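You operate a simulated robot arm through the tools that you are given. There is no shell and no other tool. Be economical: measure what you need, move in short steps, check, and stop when the job is done.

The job below is to be done with a simulated two-armed robot. You get a single attempt, and the scene is never put back.

Task
Push the small printer drawer shut. Push the large printer drawer shut. Take the foam pad from the bench top before the label rolls and leave it on top of the toner cartridge there. Stack the red card labelled "sill plug" from the top of the grey trolley on top of the red card labelled "tub kit". Push the grille flap of the following scooter shut. Take the spacer from the top of the parts cart and put it on the floorboard of the leading scooter. Take the teal bag labelled "cream" and put it on the free end of the kit table. Stack the small carton labelled "cores" from the top of the kit cart on top of the small carton that says "caps". Put the black rubber block on top of the blue panel. Any order will do.

Only the result counts: the job must be done as asked and must still hold three seconds after the hand-in. Knocking over, shifting, dropping, spilling or breaking anything else fails it. A push-on lid holds only when it is set on centred and level and pressed home; a screw cap is set on level and turned clockwise until tight.

Robot
Two 7-joint arms with two-finger parallel grippers on one trunk, on a base that drives. Base frame: it is fixed to the floor where the robot stands at the start and does not move with it; the origin is under the middle of the robot, x ahead of it, y to its left, z up. Lengths are in m, angles in rad, forces in N, time in s.
The left shoulder is at the start at [-0.108, 0.119, 0.676], the right one opposite. With the tool pointing down near the work surface each hand reaches from about 0.1 to 0.5 m from the robot's upright axis, wherever it stands, measured 20 degrees to its own side. Places, roughly: black rubber block (6x6x3 cm) [-3.8, 0.8, 0.9]; blue panel (20x10x3 cm) [-4.2, 0.7, 0.9]; floorboard of the leading scooter [-0.5, -0.9, 0.8]; foam pad (12x8x2 cm) [1.2, -0.6, 0.9]; free end of the kit table [-5.9, 0.5, 0.9]; grille flap of the following scooter [0.4, -2, 1.1]; large printer drawer [0.7, -0.4, 0.1]; red card [2.5, -5, 1]; small carton [-4, 0.75, 1]; small printer drawer [0.4, 0.1, 0.2]; spacer [-2.5, -1, 0.75]; teal bag [-4, 0.5, 1]; toner cartridge [1.5, -1, 1]. Payload 3.43 kg a hand.
The tool frame of a hand sits at the grasp point between the pads (the TCP): z along the fingers, y along the line on which they close. The tips reach 0.03 m beyond it. The gripper opens to 0.094 m. The fingers are 0.028 m wide and 0.01 m thick; the gripper's body (0.05 by 0.096 m) begins 0.055 m behind the TCP.
Orientation is told as [roll, pitch, yaw] about the base's x, y, z axes, in that order, counted from this pose: with the fingers straight down and closing along the base's y, the tool's x points along the base's -x, its y along +y and its z along -z.

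Tools
- The arms move only by the tool apply_moves. It takes "left_series", "right_series" or both (then of equal length, played together; a hand with none holds still); each is a list of rows, each an object (a shift or turn left out is 0, a gripper value left out holds the last) with "rot": the turn, a rotation vector about the tool's x, y, z in rad, a list of three; "travel": the shift along the tool's x, y, z in m, a list of three; "claw": the opening, from 0 (shut) to 1 (fully open). In form: [{"rot": [ax, ay, az], "travel": [tx, ty, tz], "claw": claw}, ...]. A call has 1 to 12 rows; each row shifts and turns the commanded pose from where the row before left it, along the tool's axes as they then stand. Rows are played at 5 a second. More than 0.05 m and 0.15 rad between two rows, or a gripper value outside its range, and nothing of the call is played. A pose out of reach is approached as far as the arm can. The call stops where the force on the tool passes 40 N (or 10 N more than at its start, if that is more) or the arm is blocked; 0.2 s more then pass. The fingers move at their own pace (about 0.153 m/s each) and stop on an object; they squeeze with about 27 N. The grip force told is the motor's: it shows also when the fingers shut on nothing. Time passes only in rows, and 0.2 s behind the last, so rows that do not move let the fingers close. The reply holds the time, the measured pose of the TCP, the force on the tool along the base axes, the opening and the grip force, in the units named above and with some noise, with the torque about the TCP (base axes, N m) and any sound that the robot's microphone picked up.
- Cameras (640 x 400 px; columns grow to the right, rows downward): "scene" is now at [0.0224, -0.0557, 1.3692]; the picture's right is [-0.78, -0.62, 0.00], its down [-0.52, 0.66, -0.54] and it looks along [0.34, -0.43, -0.84] (base axes); focal length 223 px, centre (320, 200). "left" rides on the left gripper at [0.076, -0.014, -0.102] in its tool frame; the picture's right is [0.18, 0.98, 0.00], its down [-0.75, 0.14, -0.64] and it looks along [-0.63, 0.12, 0.77] (tool axes); focal length 243 px, centre (320, 200). "right" rides on the right gripper at [0.076, 0.014, -0.102] in its tool frame; the picture's right is [-0.18, 0.98, 0.00], its down [-0.75, -0.14, -0.64] and it looks along [-0.63, -0.12, 0.77] (tool axes); focal length 243 px, centre (320, 200). There is no depth. A picture from a camera that has moved, and an enlarged one, comes with that camera's place and axes in the base frame and with its lens.
- capture(camera): a new picture of that camera. The clock stands still meanwhile.
- raise_lower(by): slides the trunk up (or, below 0, down) by that many m; the arms and the scene camera ride with it, the base frame stays. It gives what a move gives, with no picture.
- steer(legs): drives the robot by 1 to 6 legs, each [ahead, left, turn to the left] in m, m and rad, along the robot's own axes; the way and the turn of a leg run together, so that a leg with both is an arc; at most 1.5 m and 3.142 rad a leg. The arms and the cameras ride along, it lands a little off, and it stops where it bumps. It gives what a move gives.
- pan_tilt(pan, tilt): turns the head with the scene camera to pan (to the left, within 2.496 rad either way) and tilt (down, from -0.506 to 1.204), counted from straight ahead of the robot. It gives what a move gives.
- enlarge(camera, box): a new picture of the part [left, top, right, bottom] of that camera's present view, enlarged. The clock stands still meanwhile.
- finish_job(): hands the job in; it is judged then, once.

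Go step by step. Nothing tells you exact positions but the pictures and the camera data: compare them with the known pose of the tool, close in by small moves and look again before you grip or let go. The budget is 217 turns and 220 pictures, counting those below and the enlarged ones. Unless the task says otherwise, let go and move clear before handing in.

The tools are called after "Emit:" by a JSON object that holds its "method" and its "body". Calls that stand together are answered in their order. apply_moves: Moves the arms, as the interface text tells. Its arguments: {"type":"object","properties":{"left_series":{"type":"array"},"right_series":{"type":"array"}},"required":[]} The other tools are called the same way: raise_lower (by) slides the trunk up or down; steer (legs) drives the base; pan_tilt (pan, tilt) turns the head that bears the scene camera; capture (camera) takes a picture; enlarge (camera, box) takes an enlarged picture of a part of a camera's view; finish_job () hands the job in.

At the start:

```text
time_s: 0.0
left_tcp_pos: [0.3627, -0.0142, 1.0045]
left_tcp_rot: [0.001, 0.0, 0.0]
left_contact_force: [0.2, 0.2, -0.8]
left_moment: [0.0, 0.01, 0.0]
left_grip_width: 0.094
left_grip_force: 0.0
right_tcp_pos: [0.2531, -0.3481, 1.024]
right_tcp_rot: [0.0, 0.0, 0.0]
right_contact_force: [0.5, -1.0, 0.5]
right_moment: [-0.01, -0.03, 0.03]
right_grip_width: 0.0938
right_grip_force: 0.0
trunk travel left (down, up): [-0.098, 0.237]
robot x, y, heading: [0.0024, 0.0025, 0.0]
head pan, tilt: [-0.902, 0.997]
```

scene: 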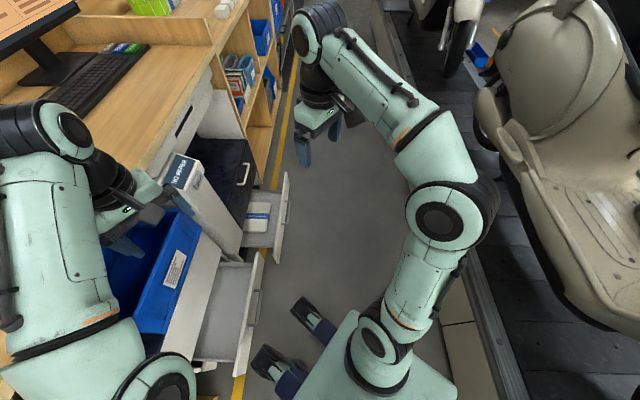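
right: 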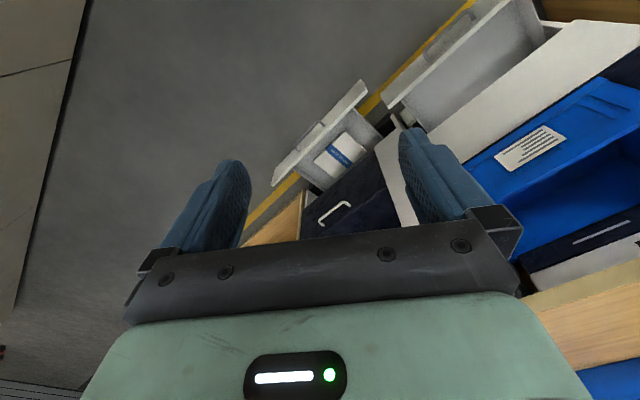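
left: 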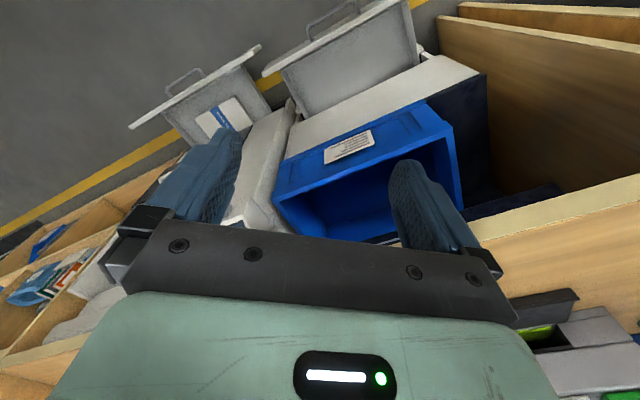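

I see two pulled-out printer drawers under the bench ahead-right of me and the scooter line on the right. I look around before moving.

Emit:
{"method": "pan_tilt", "body": {"pan": -0.3, "tilt": 0.6}}

Emit:
{"method": "capture", "body": {"camera": "scene"}}

Emit:
{"method": "pan_tilt", "body": {"pan": -1.3, "tilt": 0.5}}

Emit:
{"method": "capture", "body": {"camera": "scene"}}

Emit:
{"method": "pan_tilt", "body": {"pan": -2.4, "tilt": 0.5}}

Emit:
{"method": "capture", "body": {"camera": "scene"}}

Emit:
{"method": "pan_tilt", "body": {"pan": 2.3, "tilt": 0.4}}

Emit:
{"method": "capture", "body": {"camera": "scene"}}

```text
time_s: 1.0
left_tcp_pos: [0.363, -0.0151, 1.0036]
left_tcp_rot: [0.001, -0.002, 0.001]
left_contact_force: [0.7, -0.5, 0.1]
left_moment: [0.01, -0.01, 0.01]
left_grip_width: 0.0941
left_grip_force: 0.1
right_tcp_pos: [0.2526, -0.3473, 1.0255]
right_tcp_rot: [0.0, -0.001, 0.0]
right_contact_force: [-0.9, 0.4, -0.9]
right_moment: [-0.04, 0.0, -0.01]
right_grip_width: 0.0942
right_grip_force: 0.0
trunk travel left (down, up): [-0.098, 0.237]
robot x, y, heading: [0.0003, -0.0003, -0.002]
head pan, tilt: [-0.3, 0.6]
```

```text
216 pictures are left
camera scene: at [0.0635, -0.027, 1.4008], right [-0.3, -0.95, 0.0], down [-0.54, 0.17, -0.82], along [0.79, -0.24, -0.57], focal length 223 px, centre (320, 200)
```

scene: 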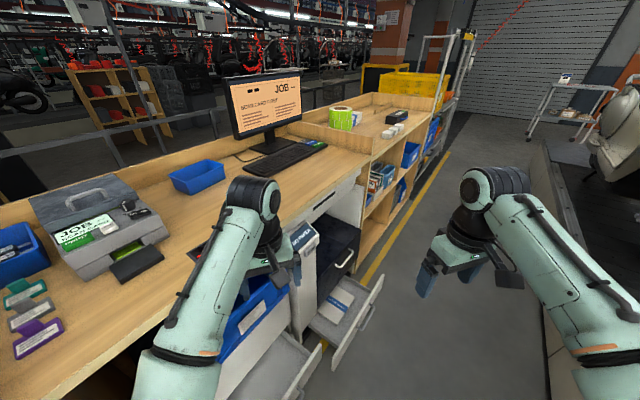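

```text
time_s: 2.3
left_tcp_pos: [0.364, -0.016, 1.0034]
left_tcp_rot: [0.002, -0.001, 0.0]
left_contact_force: [-0.6, 0.3, -0.2]
left_moment: [0.04, 0.02, 0.02]
left_grip_width: 0.0941
left_grip_force: 0.1
right_tcp_pos: [0.2527, -0.348, 1.0249]
right_tcp_rot: [0.0, 0.0, 0.001]
right_contact_force: [-0.4, 0.3, -0.1]
right_moment: [0.0, 0.0, 0.02]
right_grip_width: 0.0937
right_grip_force: 0.0
trunk travel left (down, up): [-0.098, 0.237]
robot x, y, heading: [0.002, -0.0006, 0.001]
head pan, tilt: [-1.3, 0.499]
```

```text
215 pictures are left
camera scene: at [0.0035, -0.0885, 1.41], right [-0.96, -0.27, 0.0], down [-0.13, 0.46, -0.88], along [0.24, -0.85, -0.48], focal length 223 px, centre (320, 200)
```

scene: 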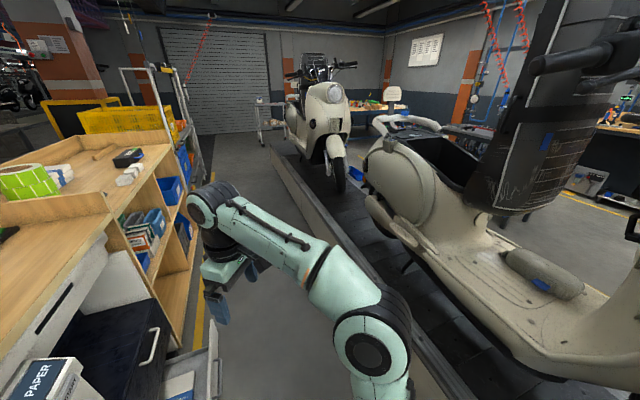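

```text
time_s: 3.6
left_tcp_pos: [0.3631, -0.0157, 1.005]
left_tcp_rot: [0.0, 0.0, 0.0]
left_contact_force: [-0.5, 0.4, -0.2]
left_moment: [0.0, 0.02, 0.01]
left_grip_width: 0.094
left_grip_force: 0.1
right_tcp_pos: [0.2523, -0.3482, 1.025]
right_tcp_rot: [0.001, 0.0, -0.001]
right_contact_force: [0.1, 0.0, 0.6]
right_moment: [0.04, 0.03, 0.0]
right_grip_width: 0.0938
right_grip_force: 0.0
trunk travel left (down, up): [-0.098, 0.237]
robot x, y, heading: [-0.0022, -0.0006, 0.001]
head pan, tilt: [-2.4, 0.499]
```

```text
214 pictures are left
camera scene: at [-0.088, -0.0623, 1.41], right [-0.68, 0.74, 0.0], down [0.35, 0.32, -0.88], along [-0.65, -0.59, -0.48], focal length 223 px, centre (320, 200)
```

scene: 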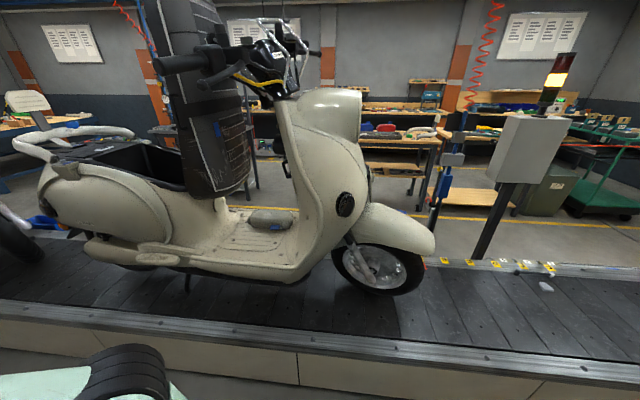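

```text
time_s: 7.3
left_tcp_pos: [0.3646, -0.0148, 1.0045]
left_tcp_rot: [-0.001, 0.0, 0.0]
left_contact_force: [0.6, -0.3, 0.8]
left_moment: [0.03, 0.0, 0.03]
left_grip_width: 0.094
left_grip_force: 0.0
right_tcp_pos: [0.2523, -0.3471, 1.0243]
right_tcp_rot: [0.001, -0.002, -0.001]
right_contact_force: [0.2, -0.7, -0.5]
right_moment: [0.01, 0.02, -0.01]
right_grip_width: 0.0941
right_grip_force: 0.1
trunk travel left (down, up): [-0.098, 0.237]
robot x, y, heading: [-0.0006, -0.0015, -0.001]
head pan, tilt: [2.3, 0.4]
```

```text
213 pictures are left
camera scene: at [-0.0827, 0.0683, 1.4191], right [0.75, 0.67, 0.0], down [0.26, -0.29, -0.92], along [-0.61, 0.69, -0.39], focal length 223 px, centre (320, 200)
```

scene: 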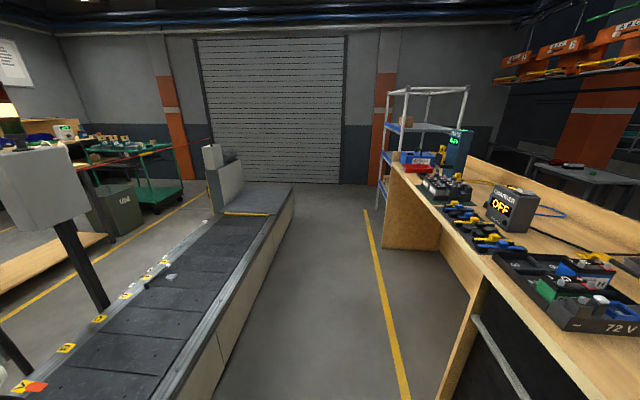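

The aisle runs at about −55° from my heading, with the bench and drawers on the left of it and the conveyor on the right. I back off slightly toward the conveyor, turn to face the drawers, and look down.

Emit:
{"method": "steer", "body": {"legs": [[-0.12, -0.09, 0], [0, 0, 0.61]]}}

Emit:
{"method": "pan_tilt", "body": {"pan": 0, "tilt": 1.0}}

Emit:
{"method": "capture", "body": {"camera": "scene"}}

Emit:
{"method": "pan_tilt", "body": {"pan": -0.6, "tilt": 0.8}}

Emit:
{"method": "capture", "body": {"camera": "scene"}}

```text
time_s: 10.5
left_tcp_pos: [0.189, 0.1071, 1.0058]
left_tcp_rot: [0.001, 0.0, 0.617]
left_contact_force: [-0.1, -0.1, 0.0]
left_moment: [-0.02, 0.05, 0.03]
left_grip_width: 0.094
left_grip_force: 0.0
right_tcp_pos: [0.2915, -0.2271, 1.0243]
right_tcp_rot: [0.001, 0.001, 0.618]
right_contact_force: [-0.2, 0.4, -0.7]
right_moment: [0.01, 0.0, 0.05]
right_grip_width: 0.094
right_grip_force: 0.1
trunk travel left (down, up): [-0.098, 0.237]
robot x, y, heading: [-0.1153, -0.0887, 0.621]
head pan, tilt: [2.3, 0.4]
```

```text
time_s: 12.6
left_tcp_pos: [0.1881, 0.1074, 1.0037]
left_tcp_rot: [0.0, 0.0, 0.618]
left_contact_force: [-0.2, -0.7, 0.5]
left_moment: [0.03, 0.01, -0.01]
left_grip_width: 0.0942
left_grip_force: 0.0
right_tcp_pos: [0.2914, -0.2281, 1.024]
right_tcp_rot: [0.002, -0.001, 0.616]
right_contact_force: [-0.7, 1.1, 0.6]
right_moment: [0.0, 0.05, 0.01]
right_grip_width: 0.0937
right_grip_force: 0.0
trunk travel left (down, up): [-0.098, 0.237]
robot x, y, heading: [-0.1164, -0.0894, 0.623]
head pan, tilt: [0.0, 1.0]
```

```text
212 pictures are left
camera scene: at [-0.0758, -0.0642, 1.3689], right [0.58, -0.81, 0.0], down [-0.69, -0.49, -0.54], along [0.44, 0.31, -0.84], focal length 223 px, centre (320, 200)
```

scene: 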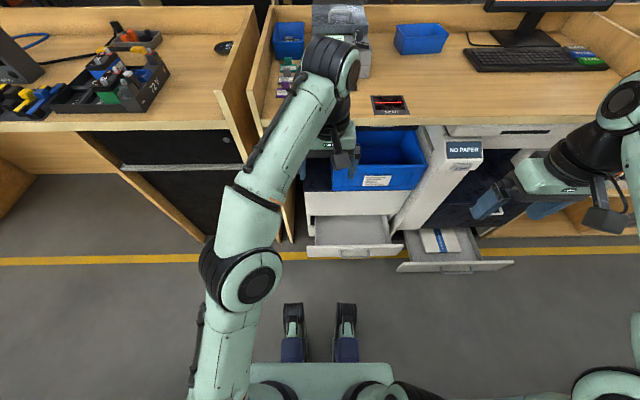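

```text
time_s: 13.6
left_tcp_pos: [0.1884, 0.1076, 1.0039]
left_tcp_rot: [-0.001, 0.001, 0.619]
left_contact_force: [0.4, -0.5, 0.3]
left_moment: [-0.06, -0.03, -0.01]
left_grip_width: 0.0941
left_grip_force: 0.1
right_tcp_pos: [0.2908, -0.2285, 1.0242]
right_tcp_rot: [0.0, -0.001, 0.619]
right_contact_force: [-0.4, 0.6, -1.0]
right_moment: [0.01, 0.0, -0.02]
right_grip_width: 0.0941
right_grip_force: 0.1
trunk travel left (down, up): [-0.098, 0.237]
robot x, y, heading: [-0.1126, -0.0901, 0.615]
head pan, tilt: [-0.6, 0.799]
```

```text
211 pictures are left
camera scene: at [-0.0519, -0.1031, 1.384], right [0.02, -1.0, 0.0], down [-0.72, -0.01, -0.7], along [0.7, 0.01, -0.72], focal length 223 px, centre (320, 200)
```

scene: 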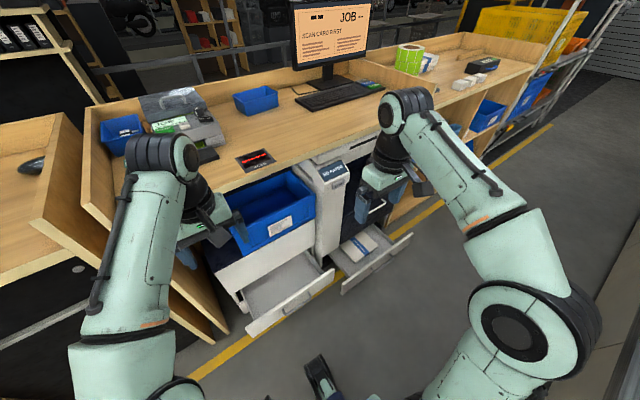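

The small drawer front is about 0.45 m ahead and 0.19 m to the right. I lower the closed right hand in front of it.

Emit:
{"method": "apply_moves", "body": {"right_series": [{"travel": [0.0, 0.008, 0.048], "claw": 0}, {"travel": [0.0, 0.008, 0.048]}, {"travel": [0.0, 0.008, 0.048]}, {"travel": [0.0, 0.008, 0.048]}, {"travel": [0.0, 0.008, 0.048]}, {"travel": [0.0, 0.008, 0.048]}, {"travel": [0.0, 0.008, 0.048]}, {"travel": [0.0, 0.008, 0.048]}, {"travel": [0.0, 0.008, 0.048]}, {"travel": [0.0, 0.008, 0.048]}, {"travel": [0.0, 0.008, 0.048]}, {"travel": [0.0, 0.008, 0.048]}]}}

Emit:
{"method": "pan_tilt", "body": {"pan": -0.3, "tilt": 1.0}}

Emit:
{"method": "capture", "body": {"camera": "scene"}}

Emit:
{"method": "capture", "body": {"camera": "right"}}

```text
time_s: 16.2
left_tcp_pos: [0.1894, 0.1074, 1.0049]
left_tcp_rot: [0.0, -0.001, 0.618]
left_contact_force: [0.3, -0.1, 0.9]
left_moment: [-0.03, 0.02, -0.01]
left_grip_width: 0.0939
left_grip_force: 0.1
right_tcp_pos: [0.238, -0.1497, 0.4471]
right_tcp_rot: [0.0, -0.001, 0.617]
right_contact_force: [0.2, 0.0, 0.2]
right_moment: [0.0, 0.03, 0.02]
right_grip_width: 0.0001
right_grip_force: 27.3
trunk travel left (down, up): [-0.098, 0.237]
robot x, y, heading: [-0.1135, -0.0927, 0.618]
head pan, tilt: [-0.6, 0.799]
```

```text
time_s: 17.0
left_tcp_pos: [0.1885, 0.1077, 1.0036]
left_tcp_rot: [0.0, 0.0, 0.616]
left_contact_force: [0.9, -0.2, 0.4]
left_moment: [0.0, 0.0, -0.04]
left_grip_width: 0.0943
left_grip_force: 0.1
right_tcp_pos: [0.237, -0.1486, 0.4471]
right_tcp_rot: [0.0, 0.0, 0.616]
right_contact_force: [1.0, -0.2, -0.6]
right_moment: [0.0, 0.02, 0.0]
right_grip_width: 0.0
right_grip_force: 27.2
trunk travel left (down, up): [-0.098, 0.237]
robot x, y, heading: [-0.1161, -0.0892, 0.622]
head pan, tilt: [-0.3, 1.0]
```

```text
210 pictures are left
camera scene: at [-0.0663, -0.0829, 1.3689], right [0.31, -0.95, 0.0], down [-0.8, -0.26, -0.54], along [0.51, 0.17, -0.84], focal length 223 px, centre (320, 200)
```

scene: 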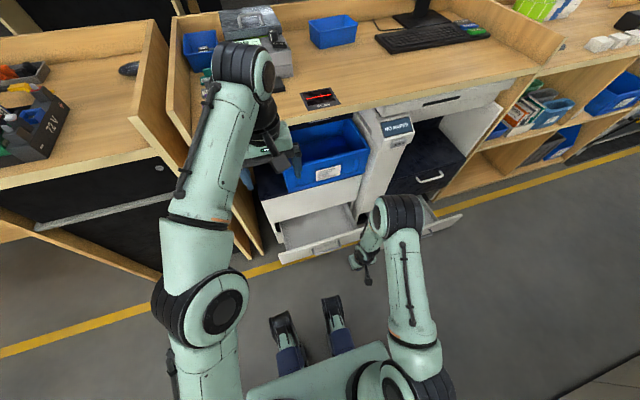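

```text
209 pictures are left
camera right: at [0.1674, -0.1828, 0.5489], right [-0.42, 0.91, 0.0], down [0.7, 0.32, 0.64], along [0.58, 0.27, -0.77], focal length 243 px, centre (320, 200)
```

right: 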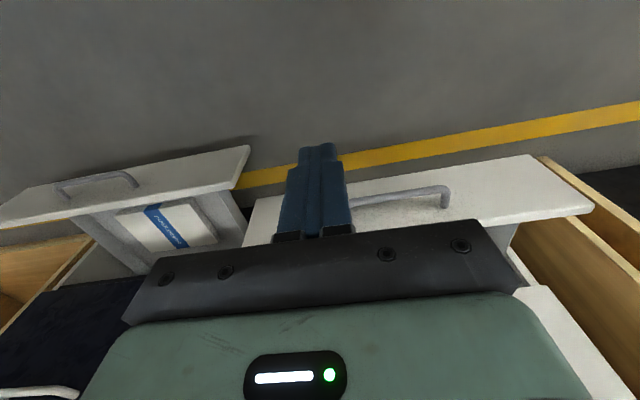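

The small drawer's front top edge is at z≈0.33, about 0.44 m ahead. I lower further, tilt the fingers forward and start pushing on the right part of its face, clear of the handle.

Emit:
{"method": "apply_moves", "body": {"right_series": [{"travel": [0.0, 0, 0.045]}, {"travel": [0, 0, 0.045]}, {"travel": [0, 0, 0.045]}, {"travel": [0, 0, 0.04]}, {"rot": [0, -0.15, 0]}, {"rot": [0, -0.15, 0]}, {"rot": [0, -0.15, 0]}, {"rot": [0, -0.15, 0]}, {"rot": [0, -0.15, 0]}, {"travel": [-0.0293, 0, 0.0273]}, {"travel": [-0.0293, 0, 0.0273]}, {"travel": [-0.0293, 0, 0.0273]}]}}

Emit:
{"method": "capture", "body": {"camera": "scene"}}

Emit:
{"method": "capture", "body": {"camera": "right"}}

```text
time_s: 19.6
left_tcp_pos: [0.1889, 0.1081, 1.0035]
left_tcp_rot: [0.0, 0.0, 0.618]
left_contact_force: [1.1, -0.2, 1.4]
left_moment: [-0.03, 0.01, 0.0]
left_grip_width: 0.0942
left_grip_force: 0.1
right_tcp_pos: [0.3342, -0.0797, 0.2718]
right_tcp_rot: [-0.002, -0.748, 0.618]
right_contact_force: [-0.5, 0.6, 0.1]
right_moment: [0.01, 0.0, -0.03]
right_grip_width: 0.0002
right_grip_force: 26.8
trunk travel left (down, up): [-0.098, 0.237]
robot x, y, heading: [-0.1126, -0.0892, 0.614]
head pan, tilt: [-0.3, 1.0]
```

```text
208 pictures are left
camera scene: at [-0.0663, -0.0827, 1.3689], right [0.31, -0.95, 0.0], down [-0.8, -0.26, -0.54], along [0.51, 0.17, -0.84], focal length 223 px, centre (320, 200)
```

scene: 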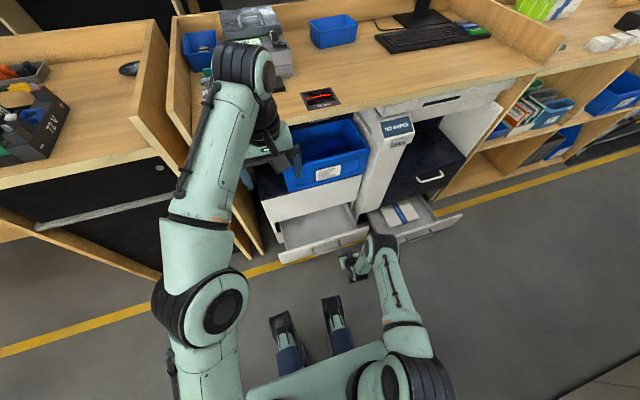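

```text
207 pictures are left
camera right: at [0.224, -0.1412, 0.2945], right [-0.46, 0.88, 0.13], down [0.17, -0.05, 0.98], along [0.87, 0.47, -0.13], focal length 243 px, centre (320, 200)
```

right: 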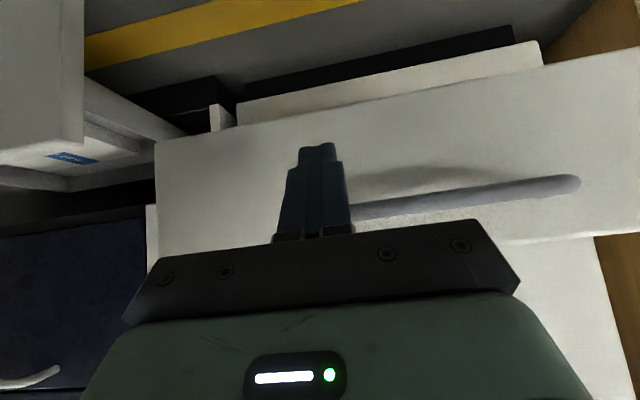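

The finger is on the face beside the handle. I push forward.

Emit:
{"method": "apply_moves", "body": {"right_series": [{"travel": [-0.022, 0, 0.0205]}, {"travel": [-0.022, 0, 0.0205]}, {"travel": [-0.022, 0, 0.0205]}, {"travel": [-0.022, 0, 0.0205]}, {"travel": [-0.022, 0, 0.0205]}, {"travel": [-0.022, 0, 0.0205]}, {"travel": [-0.022, 0, 0.0205]}]}}

Emit:
{"method": "capture", "body": {"camera": "scene"}}

```text
time_s: 21.2
left_tcp_pos: [0.1907, 0.1077, 1.0033]
left_tcp_rot: [-0.001, -0.001, 0.618]
left_contact_force: [0.0, 0.1, 0.3]
left_moment: [-0.03, 0.0, 0.02]
left_grip_width: 0.094
left_grip_force: 0.1
right_tcp_pos: [0.4692, 0.0294, 0.2831]
right_tcp_rot: [0.0, -0.743, 0.619]
right_contact_force: [-2.5, -3.3, -4.8]
right_moment: [0.29, -0.36, 0.04]
right_grip_width: 0.0
right_grip_force: 26.9
right hand out of reach, approached as far as the arm can: row 6, 7
trunk travel left (down, up): [-0.098, 0.237]
robot x, y, heading: [-0.1159, -0.0905, 0.621]
head pan, tilt: [-0.3, 1.0]
```

```text
206 pictures are left
camera scene: at [-0.0647, -0.0823, 1.3686], right [0.31, -0.95, 0.0], down [-0.8, -0.26, -0.54], along [0.51, 0.17, -0.84], focal length 223 px, centre (320, 200)
```

scene: 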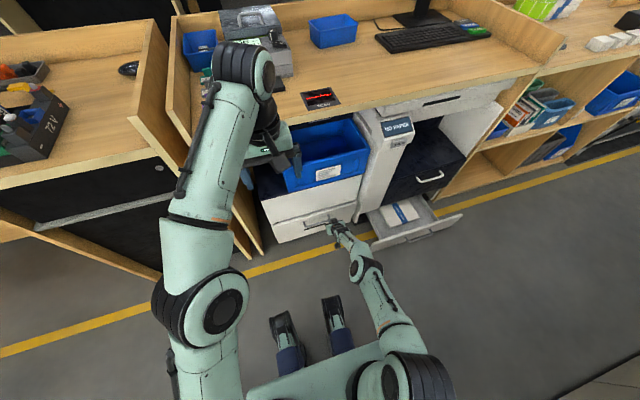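

Nearly shut, but the arm is at its limit. I nudge the base forward to press it home.

Emit:
{"method": "steer", "body": {"legs": [[0.05, 0, 0]]}}

Emit:
{"method": "enlarge", "body": {"camera": "scene", "box": [220, 100, 480, 300]}}

Emit:
{"method": "capture", "body": {"camera": "right"}}

```text
time_s: 22.1
left_tcp_pos: [0.2061, 0.1184, 1.0046]
left_tcp_rot: [-0.002, 0.0, 0.615]
left_contact_force: [-0.2, -0.3, 0.5]
left_moment: [0.01, 0.01, 0.01]
left_grip_width: 0.094
left_grip_force: 0.0
right_tcp_pos: [0.4847, 0.0408, 0.282]
right_tcp_rot: [0.0, -0.734, 0.619]
right_contact_force: [0.1, 0.1, 0.5]
right_moment: [-0.02, 0.0, -0.01]
right_grip_width: 0.0001
right_grip_force: 26.9
trunk travel left (down, up): [-0.098, 0.237]
robot x, y, heading: [-0.1033, -0.0769, 0.618]
head pan, tilt: [-0.3, 1.0]
stopped in leg 1: the force on the tool passed its limit at 108 N (the readings are from after the stop); the commanded pose is now the measured one
```

```text
2.00 times, centred on (350, 200) of scene
camera zoom: at [-0.049, -0.0707, 1.3689], right [0.31, -0.95, 0.0], down [-0.8, -0.26, -0.54], along [0.51, 0.17, -0.84], focal length 447 px, centre (260, 200)
```

zoom: 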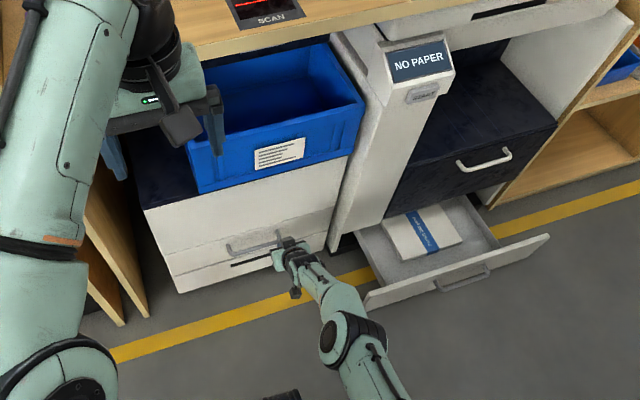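

```text
204 pictures are left
camera right: at [0.3753, -0.0211, 0.3059], right [-0.46, 0.88, 0.12], down [0.19, -0.04, 0.98], along [0.87, 0.47, -0.15], focal length 243 px, centre (320, 200)
```

right: 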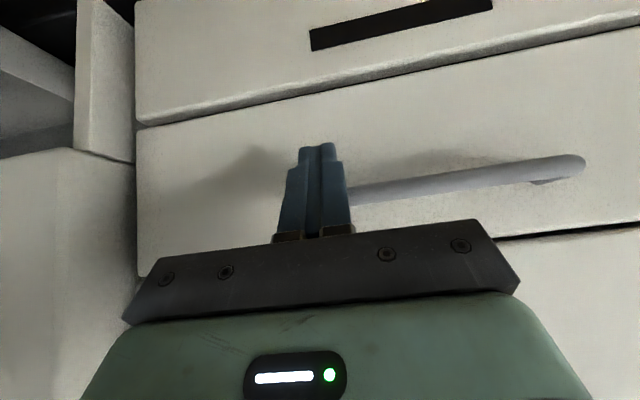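

The small drawer looks flush. I retract and strafe right to stand before the large drawer.

Emit:
{"method": "apply_moves", "body": {"right_series": [{"travel": [0.0293, 0, -0.0273]}, {"travel": [0.0293, 0, -0.0273]}, {"travel": [0.0293, 0, -0.0273]}, {"travel": [0.0293, 0, -0.0273]}, {"travel": [0.022, 0, -0.0205]}]}}

Emit:
{"method": "steer", "body": {"legs": [[-0.05, -0.48, 0]]}}

Emit:
{"method": "capture", "body": {"camera": "scene"}}

Emit:
{"method": "capture", "body": {"camera": "right"}}

```text
time_s: 23.3
left_tcp_pos: [0.2063, 0.1188, 1.0051]
left_tcp_rot: [-0.001, 0.001, 0.615]
left_contact_force: [0.6, 0.4, -0.1]
left_moment: [-0.01, -0.04, 0.0]
left_grip_width: 0.0939
left_grip_force: 0.0
right_tcp_pos: [0.3299, -0.0678, 0.2849]
right_tcp_rot: [0.0, -0.736, 0.619]
right_contact_force: [0.1, 0.3, -0.2]
right_moment: [0.02, 0.0, 0.03]
right_grip_width: 0.0002
right_grip_force: 27.0
trunk travel left (down, up): [-0.098, 0.237]
robot x, y, heading: [-0.0978, -0.0763, 0.617]
head pan, tilt: [-0.3, 1.0]
```

```text
time_s: 27.9
left_tcp_pos: [0.4382, -0.2971, 1.0038]
left_tcp_rot: [-0.001, -0.001, 0.61]
left_contact_force: [-0.1, -0.4, -0.3]
left_moment: [-0.01, -0.02, 0.0]
left_grip_width: 0.0941
left_grip_force: 0.1
right_tcp_pos: [0.5601, -0.4854, 0.2841]
right_tcp_rot: [0.0, -0.733, 0.611]
right_contact_force: [0.5, 0.4, -0.2]
right_moment: [0.02, 0.01, -0.03]
right_grip_width: 0.0
right_grip_force: 27.1
trunk travel left (down, up): [-0.098, 0.237]
robot x, y, heading: [0.1326, -0.4919, 0.612]
head pan, tilt: [-0.3, 1.0]
```

```text
203 pictures are left
camera scene: at [0.1825, -0.485, 1.3689], right [0.31, -0.95, 0.0], down [-0.8, -0.26, -0.54], along [0.51, 0.17, -0.84], focal length 223 px, centre (320, 200)
```

scene: 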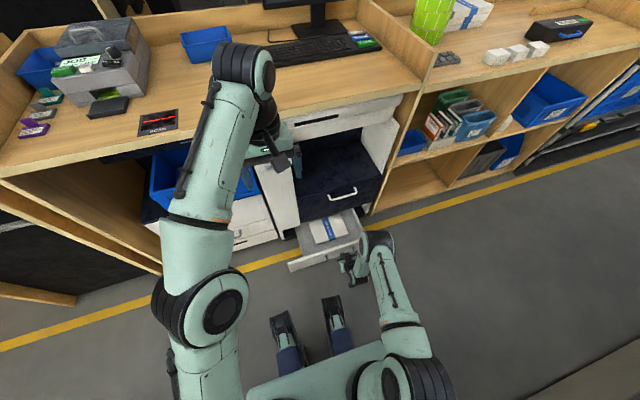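

```text
202 pictures are left
camera right: at [0.4508, -0.5454, 0.3093], right [-0.45, 0.88, 0.12], down [0.19, -0.04, 0.98], along [0.87, 0.47, -0.15], focal length 243 px, centre (320, 200)
```

right: 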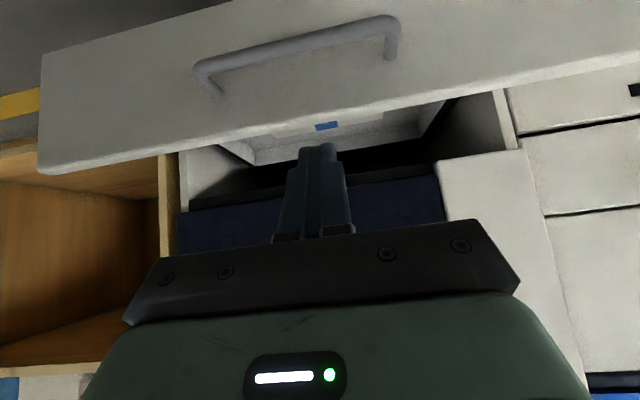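

The large drawer's face sits lower (top edge about z≈0.2). I lower the hand, shift left of the handle and push.

Emit:
{"method": "apply_moves", "body": {"right_series": [{"travel": [0.0, 0.047, 0]}, {"travel": [0, 0.047, 0]}, {"travel": [0, 0.047, 0]}, {"travel": [0.0302, 0, 0.0334]}, {"travel": [0.0302, 0, 0.0334]}, {"travel": [0.0302, 0, 0.0334]}]}}

Emit:
{"method": "capture", "body": {"camera": "right"}}

Emit:
{"method": "capture", "body": {"camera": "scene"}}

```text
time_s: 29.3
left_tcp_pos: [0.4387, -0.2968, 1.0051]
left_tcp_rot: [0.0, 0.0, 0.61]
left_contact_force: [-0.6, -0.1, 0.1]
left_moment: [-0.03, -0.02, 0.0]
left_grip_width: 0.0941
left_grip_force: 0.1
right_tcp_pos: [0.4901, -0.3644, 0.1567]
right_tcp_rot: [-0.001, -0.751, 0.611]
right_contact_force: [-0.4, 0.4, -0.1]
right_moment: [0.0, 0.01, 0.02]
right_grip_width: 0.0001
right_grip_force: 27.3
trunk travel left (down, up): [-0.098, 0.237]
robot x, y, heading: [0.1334, -0.489, 0.614]
head pan, tilt: [-0.3, 1.0]
```

```text
201 pictures are left
camera right: at [0.3796, -0.4254, 0.1781], right [-0.45, 0.88, 0.12], down [0.17, -0.05, 0.98], along [0.88, 0.47, -0.13], focal length 243 px, centre (320, 200)
```

right: 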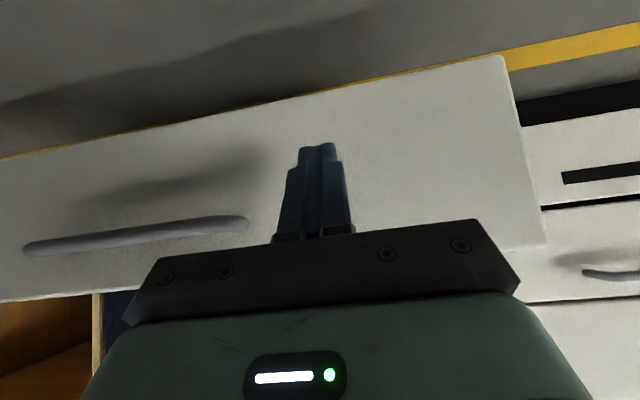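

```text
200 pictures are left
camera scene: at [0.1823, -0.4851, 1.3693], right [0.31, -0.95, 0.0], down [-0.8, -0.26, -0.54], along [0.51, 0.17, -0.84], focal length 223 px, centre (320, 200)
```

scene: 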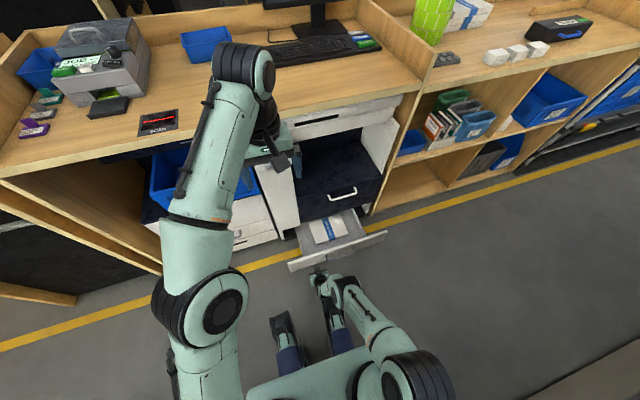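

Fingers are on the face. I push by driving forward in small legs.

Emit:
{"method": "apply_moves", "body": {"right_series": [{"travel": [-0.022, 0, 0.0205]}, {"travel": [-0.022, 0, 0.0205]}, {"travel": [-0.022, 0, 0.0205]}, {"travel": [-0.022, 0, 0.0205]}]}}

Emit:
{"method": "steer", "body": {"legs": [[0.09, 0, 0]]}}

Emit:
{"method": "capture", "body": {"camera": "scene"}}

```text
time_s: 30.3
left_tcp_pos: [0.4377, -0.2967, 1.0034]
left_tcp_rot: [0.003, 0.001, 0.611]
left_contact_force: [-0.1, 0.0, 1.0]
left_moment: [0.0, 0.03, 0.01]
left_grip_width: 0.0941
left_grip_force: 0.1
right_tcp_pos: [0.5304, -0.3462, 0.1628]
right_tcp_rot: [-0.002, -0.734, 0.614]
right_contact_force: [0.1, -0.4, 0.8]
right_moment: [-0.04, 0.01, 0.03]
right_grip_width: 0.0002
right_grip_force: 27.1
right hand out of reach, approached as far as the arm can: row 1, 2, 3, 4
trunk travel left (down, up): [-0.098, 0.237]
robot x, y, heading: [0.1336, -0.4921, 0.613]
head pan, tilt: [-0.3, 1.0]
```

```text
time_s: 31.4
left_tcp_pos: [0.5131, -0.2452, 1.0042]
left_tcp_rot: [0.0, 0.0, 0.61]
left_contact_force: [-0.2, -0.5, -0.1]
left_moment: [-0.04, 0.02, 0.0]
left_grip_width: 0.0938
left_grip_force: 0.0
right_tcp_pos: [0.6048, -0.2957, 0.1622]
right_tcp_rot: [0.001, -0.731, 0.611]
right_contact_force: [-0.4, 0.9, -0.3]
right_moment: [0.01, 0.0, 0.0]
right_grip_width: 0.0
right_grip_force: 27.1
trunk travel left (down, up): [-0.098, 0.237]
robot x, y, heading: [0.2052, -0.4405, 0.613]
head pan, tilt: [-0.3, 1.0]
```

```text
199 pictures are left
camera scene: at [0.2563, -0.4331, 1.3688], right [0.31, -0.95, 0.0], down [-0.8, -0.26, -0.54], along [0.51, 0.16, -0.84], focal length 223 px, centre (320, 200)
```

scene: 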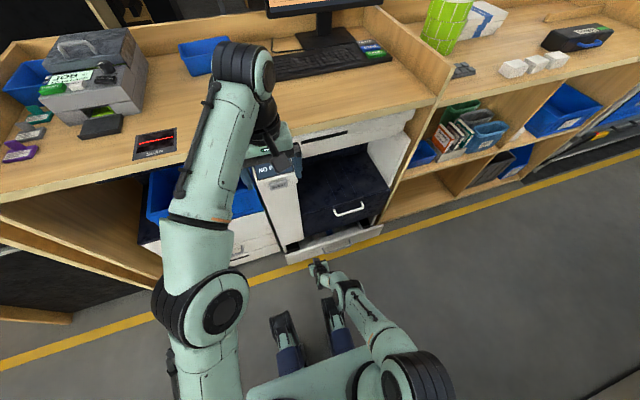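

Emit:
{"method": "steer", "body": {"legs": [[0.07, 0, 0]]}}

Emit:
{"method": "enlarge", "body": {"camera": "scene", "box": [220, 100, 480, 300]}}

```text
time_s: 32.4
left_tcp_pos: [0.5693, -0.2058, 1.0044]
left_tcp_rot: [0.0, -0.001, 0.612]
left_contact_force: [0.4, -0.4, 0.6]
left_moment: [-0.02, -0.02, 0.04]
left_grip_width: 0.0941
left_grip_force: 0.0
right_tcp_pos: [0.6617, -0.2549, 0.1631]
right_tcp_rot: [0.0, -0.73, 0.614]
right_contact_force: [0.9, 0.3, -0.7]
right_moment: [-0.01, 0.03, 0.01]
right_grip_width: 0.0
right_grip_force: 27.2
trunk travel left (down, up): [-0.098, 0.237]
robot x, y, heading: [0.2612, -0.4012, 0.612]
head pan, tilt: [-0.3, 1.0]
```

```text
2.00 times, centred on (350, 200) of scene
camera zoom: at [0.3134, -0.393, 1.3688], right [0.31, -0.95, 0.0], down [-0.8, -0.26, -0.54], along [0.51, 0.17, -0.84], focal length 447 px, centre (260, 200)
```

zoom: 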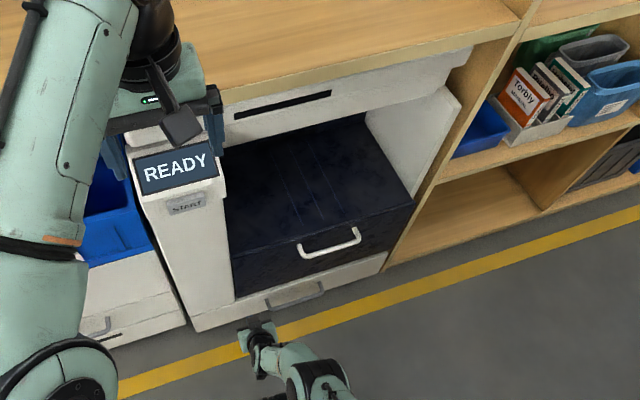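

The printer now shows READY. I press a bit more to be sure, then check.

Emit:
{"method": "steer", "body": {"legs": [[0.04, 0, 0]]}}

Emit:
{"method": "capture", "body": {"camera": "right"}}

```text
time_s: 33.5
left_tcp_pos: [0.6002, -0.1826, 1.0047]
left_tcp_rot: [-0.002, 0.0, 0.607]
left_contact_force: [-1.4, 0.1, 0.1]
left_moment: [0.0, 0.02, -0.01]
left_grip_width: 0.094
left_grip_force: 0.1
right_tcp_pos: [0.6758, -0.2424, 0.1505]
right_tcp_rot: [0.008, -0.696, 0.607]
right_contact_force: [0.5, 0.0, -0.3]
right_moment: [-0.01, 0.03, -0.02]
right_grip_width: 0.0
right_grip_force: 27.2
trunk travel left (down, up): [-0.098, 0.237]
robot x, y, heading: [0.292, -0.3772, 0.612]
head pan, tilt: [-0.3, 1.0]
stopped in leg 1: the force on the tool passed its limit at 337 N (the readings are from after the stop); the commanded pose is now the measured one
```

```text
197 pictures are left
camera right: at [0.5677, -0.3021, 0.1798], right [-0.45, 0.88, 0.12], down [0.22, -0.02, 0.97], along [0.86, 0.47, -0.19], focal length 243 px, centre (320, 200)
```

right: 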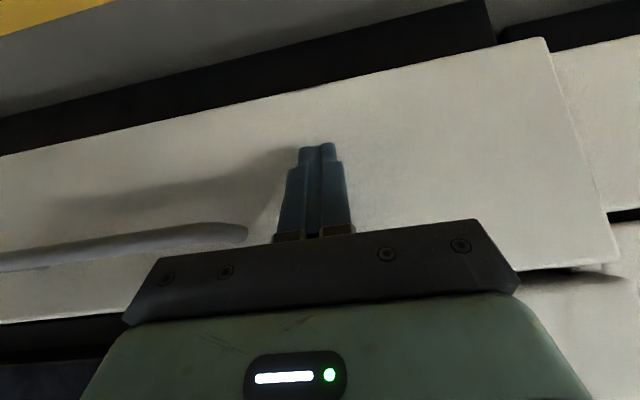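

Both drawers are shut. I back off and raise the right hand to bench height.

Emit:
{"method": "steer", "body": {"legs": [[-0.13, 0, 0]]}}

Emit:
{"method": "apply_moves", "body": {"right_series": [{"rot": [0, 0.139, 0]}, {"rot": [0, 0.139, 0]}, {"rot": [0, 0.139, 0]}, {"rot": [0, 0.139, 0]}, {"rot": [0, 0.139, 0]}, {"travel": [0.01, -0.01, -0.048]}, {"travel": [0.01, -0.01, -0.048]}, {"travel": [0.01, -0.01, -0.048]}, {"travel": [0.01, -0.01, -0.048]}, {"travel": [0.01, -0.01, -0.048]}, {"travel": [0, -0.01, -0.048]}, {"travel": [0, -0.01, -0.048]}]}}

Emit:
{"method": "apply_moves", "body": {"right_series": [{"travel": [0, -0.01, -0.048]}, {"travel": [0, -0.01, -0.048]}, {"travel": [0, -0.01, -0.048]}, {"travel": [0, -0.01, -0.048]}, {"travel": [0, -0.01, -0.048]}, {"travel": [0, -0.01, -0.048]}, {"travel": [0, -0.01, -0.048]}, {"travel": [0, -0.01, -0.048]}, {"travel": [0, -0.01, -0.048]}, {"travel": [0, 0, -0.048]}, {"travel": [0, 0, -0.048], "claw": 1}]}}

Emit:
{"method": "steer", "body": {"legs": [[0, -0.9, 0]]}}

Emit:
{"method": "pan_tilt", "body": {"pan": -0.1, "tilt": 0.85}}

Emit:
{"method": "capture", "body": {"camera": "scene"}}

Emit:
{"method": "capture", "body": {"camera": "right"}}

```text
time_s: 34.7
left_tcp_pos: [0.4986, -0.258, 1.0057]
left_tcp_rot: [-0.001, 0.0, 0.602]
left_contact_force: [-0.3, 0.0, 0.3]
left_moment: [0.07, 0.03, 0.0]
left_grip_width: 0.0941
left_grip_force: 0.0
right_tcp_pos: [0.5737, -0.3147, 0.1503]
right_tcp_rot: [0.01, -0.693, 0.602]
right_contact_force: [0.0, 0.9, 0.0]
right_moment: [-0.03, -0.01, 0.02]
right_grip_width: 0.0002
right_grip_force: 27.0
trunk travel left (down, up): [-0.098, 0.237]
robot x, y, heading: [0.1925, -0.449, 0.608]
head pan, tilt: [-0.3, 1.0]
```

```text
time_s: 36.6
left_tcp_pos: [0.4991, -0.2571, 1.0047]
left_tcp_rot: [-0.002, 0.001, 0.603]
left_contact_force: [0.6, -1.1, 0.8]
left_moment: [0.03, 0.04, -0.04]
left_grip_width: 0.0941
left_grip_force: 0.1
right_tcp_pos: [0.5369, -0.3869, 0.2724]
right_tcp_rot: [-0.021, -0.537, 0.602]
right_contact_force: [1.7, 0.0, -1.7]
right_moment: [0.05, -0.17, 0.0]
right_grip_width: 0.0
right_grip_force: 27.1
right hand out of reach, approached as far as the arm can: row 2, 3, 4, 5
trunk travel left (down, up): [-0.098, 0.237]
robot x, y, heading: [0.1898, -0.4473, 0.602]
head pan, tilt: [-0.3, 1.0]
stopped in row 9 (right hand): the force on the tool passed its limit at 121 N (the readings are from after the stop); the commanded pose is now the measured one
```

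```text
time_s: 36.9
left_tcp_pos: [0.4994, -0.2563, 1.0048]
left_tcp_rot: [-0.001, 0.001, 0.601]
left_contact_force: [0.5, 1.1, -0.4]
left_moment: [-0.01, -0.02, 0.05]
left_grip_width: 0.094
left_grip_force: 0.0
right_tcp_pos: [0.5412, -0.3891, 0.2845]
right_tcp_rot: [-0.03, -0.561, 0.601]
right_contact_force: [1.5, 1.2, 0.7]
right_moment: [-0.08, 0.16, 0.03]
right_grip_width: 0.0
right_grip_force: 27.1
trunk travel left (down, up): [-0.098, 0.237]
robot x, y, heading: [0.1956, -0.4483, 0.605]
head pan, tilt: [-0.3, 1.0]
stopped in row 1 (right hand): the force on the tool passed its limit at 52 N (the readings are from after the stop); the commanded pose is now the measured one
```

```text
time_s: 45.0
left_tcp_pos: [1.0077, -0.9809, 1.0053]
left_tcp_rot: [-0.004, -0.001, 0.615]
left_contact_force: [-0.9, -0.3, -0.8]
left_moment: [0.02, 0.01, 0.01]
left_grip_width: 0.0937
left_grip_force: 0.1
right_tcp_pos: [1.0537, -1.1149, 0.2847]
right_tcp_rot: [-0.031, -0.559, 0.615]
right_contact_force: [6.9, 2.7, -4.7]
right_moment: [0.09, -0.4, 0.0]
right_grip_width: 0.0
right_grip_force: 26.8
trunk travel left (down, up): [-0.098, 0.237]
robot x, y, heading: [0.7065, -1.1815, 0.619]
head pan, tilt: [-0.3, 1.0]
```

```text
time_s: 45.8
left_tcp_pos: [1.0093, -0.9818, 1.0057]
left_tcp_rot: [-0.001, -0.001, 0.616]
left_contact_force: [-1.0, 0.4, 0.5]
left_moment: [0.02, 0.0, -0.02]
left_grip_width: 0.0939
left_grip_force: 0.0
right_tcp_pos: [1.054, -1.1147, 0.2843]
right_tcp_rot: [-0.03, -0.56, 0.616]
right_contact_force: [-0.5, -0.1, -0.6]
right_moment: [0.03, 0.03, -0.03]
right_grip_width: 0.0
right_grip_force: 27.1
trunk travel left (down, up): [-0.098, 0.237]
robot x, y, heading: [0.7059, -1.1811, 0.626]
head pan, tilt: [-0.099, 0.85]
```

```text
196 pictures are left
camera scene: at [0.7558, -1.1546, 1.3799], right [0.5, -0.87, 0.0], down [-0.65, -0.37, -0.66], along [0.57, 0.33, -0.75], focal length 223 px, centre (320, 200)
```

scene: 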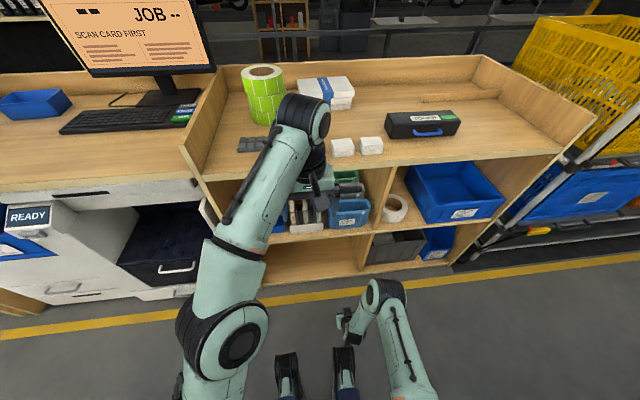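

```text
195 pictures are left
camera right: at [0.9469, -1.1696, 0.3303], right [-0.43, 0.9, 0.07], down [0.31, 0.07, 0.95], along [0.85, 0.43, -0.31], focal length 243 px, centre (320, 200)
```

right: 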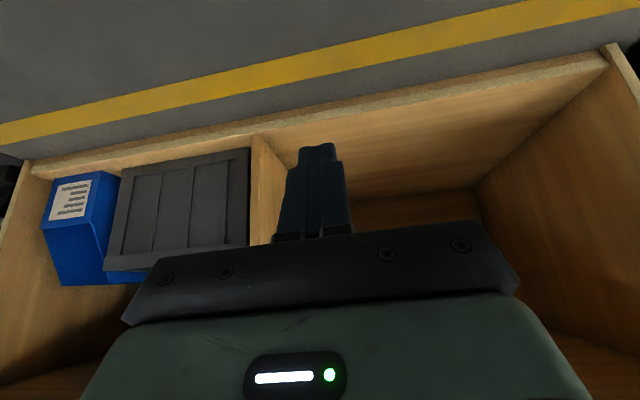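

Right hand was hindered while low; now clear of everything, I raise it again with its present tilt, then level it.

Emit:
{"method": "apply_moves", "body": {"right_series": [{"travel": [-0.021, 0, -0.034]}, {"travel": [-0.021, 0, -0.034]}, {"travel": [-0.021, 0, -0.034]}, {"travel": [-0.021, 0, -0.034]}, {"travel": [-0.021, 0, -0.034]}, {"travel": [-0.021, 0, -0.034]}, {"rot": [0, 0.14, 0]}, {"rot": [0, 0.14, 0]}, {"rot": [0, 0.14, 0]}, {"rot": [0, 0.14, 0]}]}}

Emit:
{"method": "enlarge", "body": {"camera": "scene", "box": [0, 160, 300, 340]}}

```text
time_s: 48.0
left_tcp_pos: [1.0088, -0.981, 1.0048]
left_tcp_rot: [-0.001, 0.001, 0.615]
left_contact_force: [0.9, -0.2, 0.3]
left_moment: [-0.02, 0.01, 0.0]
left_grip_width: 0.0941
left_grip_force: 0.1
right_tcp_pos: [1.0483, -1.1109, 0.5256]
right_tcp_rot: [-0.025, -0.001, 0.6]
right_contact_force: [0.2, -0.3, 0.3]
right_moment: [0.02, -0.01, 0.0]
right_grip_width: 0.0
right_grip_force: 27.2
trunk travel left (down, up): [-0.098, 0.237]
robot x, y, heading: [0.7052, -1.1819, 0.624]
head pan, tilt: [-0.099, 0.85]
```

```text
2.13 times, centred on (150, 250) of scene
camera zoom: at [0.7559, -1.1544, 1.38], right [0.5, -0.87, 0.0], down [-0.65, -0.37, -0.66], along [0.57, 0.33, -0.75], focal length 476 px, centre (683, 93)
```

zoom: 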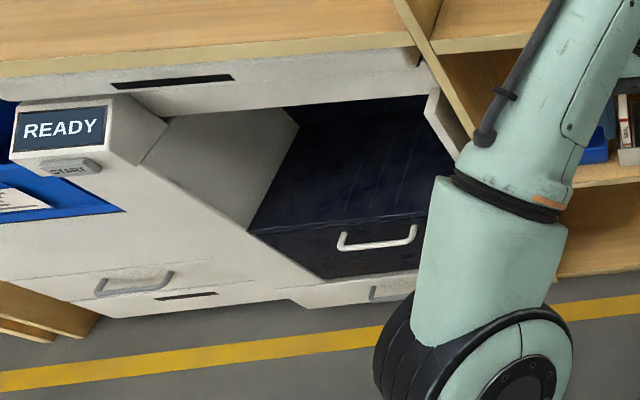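

Drawers stay shut. Now I look closely at the foam pad and the toner cartridge.

Emit:
{"method": "enlarge", "body": {"camera": "scene", "box": [210, 60, 490, 235]}}

Emit:
{"method": "capture", "body": {"camera": "left"}}

```text
2.29 times, centred on (350, 148) of scene
camera zoom: at [0.7559, -1.1544, 1.38], right [0.5, -0.87, 0.0], down [-0.65, -0.37, -0.66], along [0.57, 0.33, -0.75], focal length 510 px, centre (251, 320)
```

zoom: 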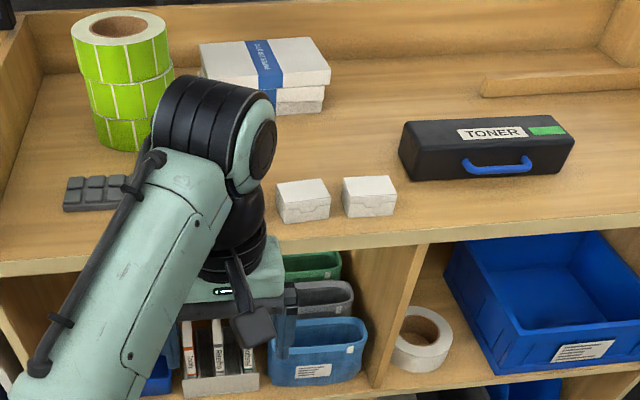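

```text
192 pictures are left
camera left: at [0.9557, -1.0373, 1.1077], right [-0.72, 0.7, 0.0], down [0.53, 0.55, 0.64], along [0.45, 0.46, -0.77], focal length 243 px, centre (320, 200)
```

left: 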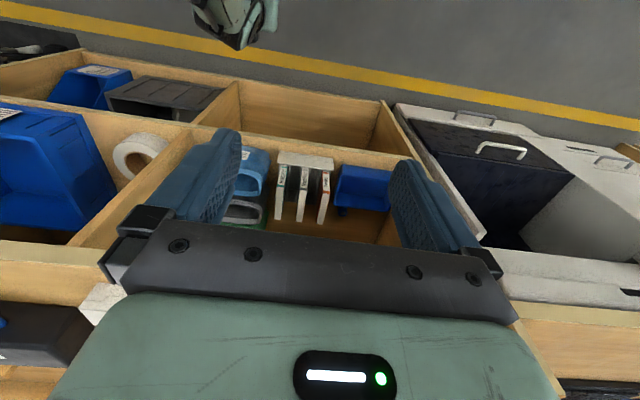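

The pad is the grey segmented piece in front of the green rolls; the toner is the black box with the blue handle. I shift the left hand left and up, move closer and look.

Emit:
{"method": "apply_moves", "body": {"left_series": [{"travel": [0, 0.04, -0.02]}, {"travel": [0, 0.04, -0.02]}, {"travel": [0, 0.04, -0.02]}, {"travel": [0, 0.04, -0.02]}]}}

Emit:
{"method": "steer", "body": {"legs": [[0.25, 0, 0]]}}

Emit:
{"method": "pan_tilt", "body": {"pan": 0.0, "tilt": 0.9}}

Emit:
{"method": "capture", "body": {"camera": "scene"}}

Emit:
{"method": "capture", "body": {"camera": "left"}}

```text
time_s: 49.0
left_tcp_pos: [0.8866, -0.8611, 1.0593]
left_tcp_rot: [-0.003, -0.001, 0.614]
left_contact_force: [-0.4, 0.0, -0.2]
left_moment: [-0.04, -0.05, 0.02]
left_grip_width: 0.094
left_grip_force: 0.0
left hand out of reach, approached as far as the arm can: row 2, 3, 4
right_tcp_pos: [1.0467, -1.1096, 0.5259]
right_tcp_rot: [-0.028, -0.002, 0.602]
right_contact_force: [-0.8, 0.5, 0.5]
right_moment: [0.0, -0.02, 0.01]
right_grip_width: 0.0
right_grip_force: 26.8
trunk travel left (down, up): [-0.098, 0.237]
robot x, y, heading: [0.705, -1.1805, 0.625]
head pan, tilt: [-0.099, 0.85]
```

```text
time_s: 50.8
left_tcp_pos: [1.0883, -0.7221, 1.0583]
left_tcp_rot: [0.0, 0.0, 0.615]
left_contact_force: [0.4, 0.6, -0.2]
left_moment: [0.0, 0.02, -0.01]
left_grip_width: 0.0938
left_grip_force: 0.1
right_tcp_pos: [1.2488, -0.9692, 0.5232]
right_tcp_rot: [-0.026, 0.001, 0.598]
right_contact_force: [-0.4, 0.4, 0.0]
right_moment: [-0.01, 0.0, 0.01]
right_grip_width: 0.0002
right_grip_force: 27.0
trunk travel left (down, up): [-0.098, 0.237]
robot x, y, heading: [0.9041, -1.0398, 0.617]
head pan, tilt: [-0.099, 0.85]
```

```text
time_s: 51.5
left_tcp_pos: [1.0885, -0.7223, 1.0594]
left_tcp_rot: [0.001, -0.001, 0.614]
left_contact_force: [1.2, 0.3, 0.9]
left_moment: [0.02, 0.0, 0.01]
left_grip_width: 0.0938
left_grip_force: 0.1
right_tcp_pos: [1.247, -0.9703, 0.5253]
right_tcp_rot: [-0.024, -0.001, 0.599]
right_contact_force: [0.1, 0.2, -0.3]
right_moment: [0.02, 0.0, 0.02]
right_grip_width: 0.0001
right_grip_force: 26.7
trunk travel left (down, up): [-0.098, 0.237]
robot x, y, heading: [0.9048, -1.0409, 0.615]
head pan, tilt: [0.0, 0.901]
```

```text
191 pictures are left
camera scene: at [0.9483, -1.008, 1.3761], right [0.58, -0.82, 0.0], down [-0.64, -0.45, -0.62], along [0.51, 0.36, -0.78], focal length 223 px, centre (320, 200)
```

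scene: 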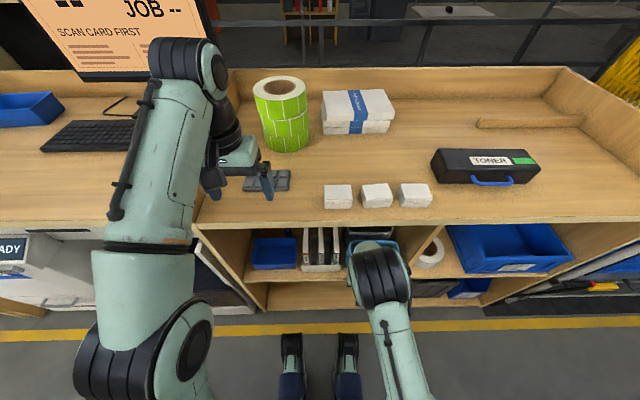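

```text
190 pictures are left
camera left: at [1.0352, -0.7782, 1.1618], right [-0.72, 0.7, 0.0], down [0.53, 0.55, 0.64], along [0.45, 0.46, -0.77], focal length 243 px, centre (320, 200)
```

left: 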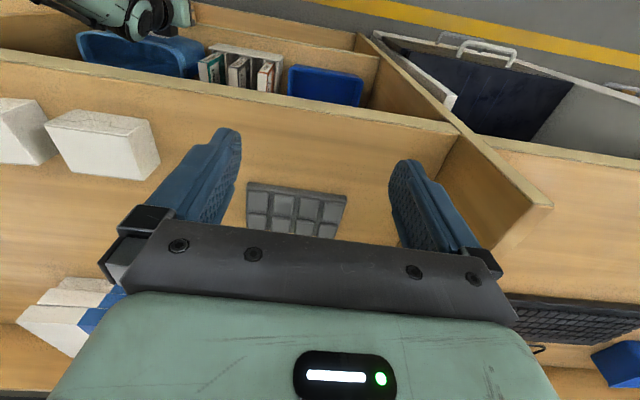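

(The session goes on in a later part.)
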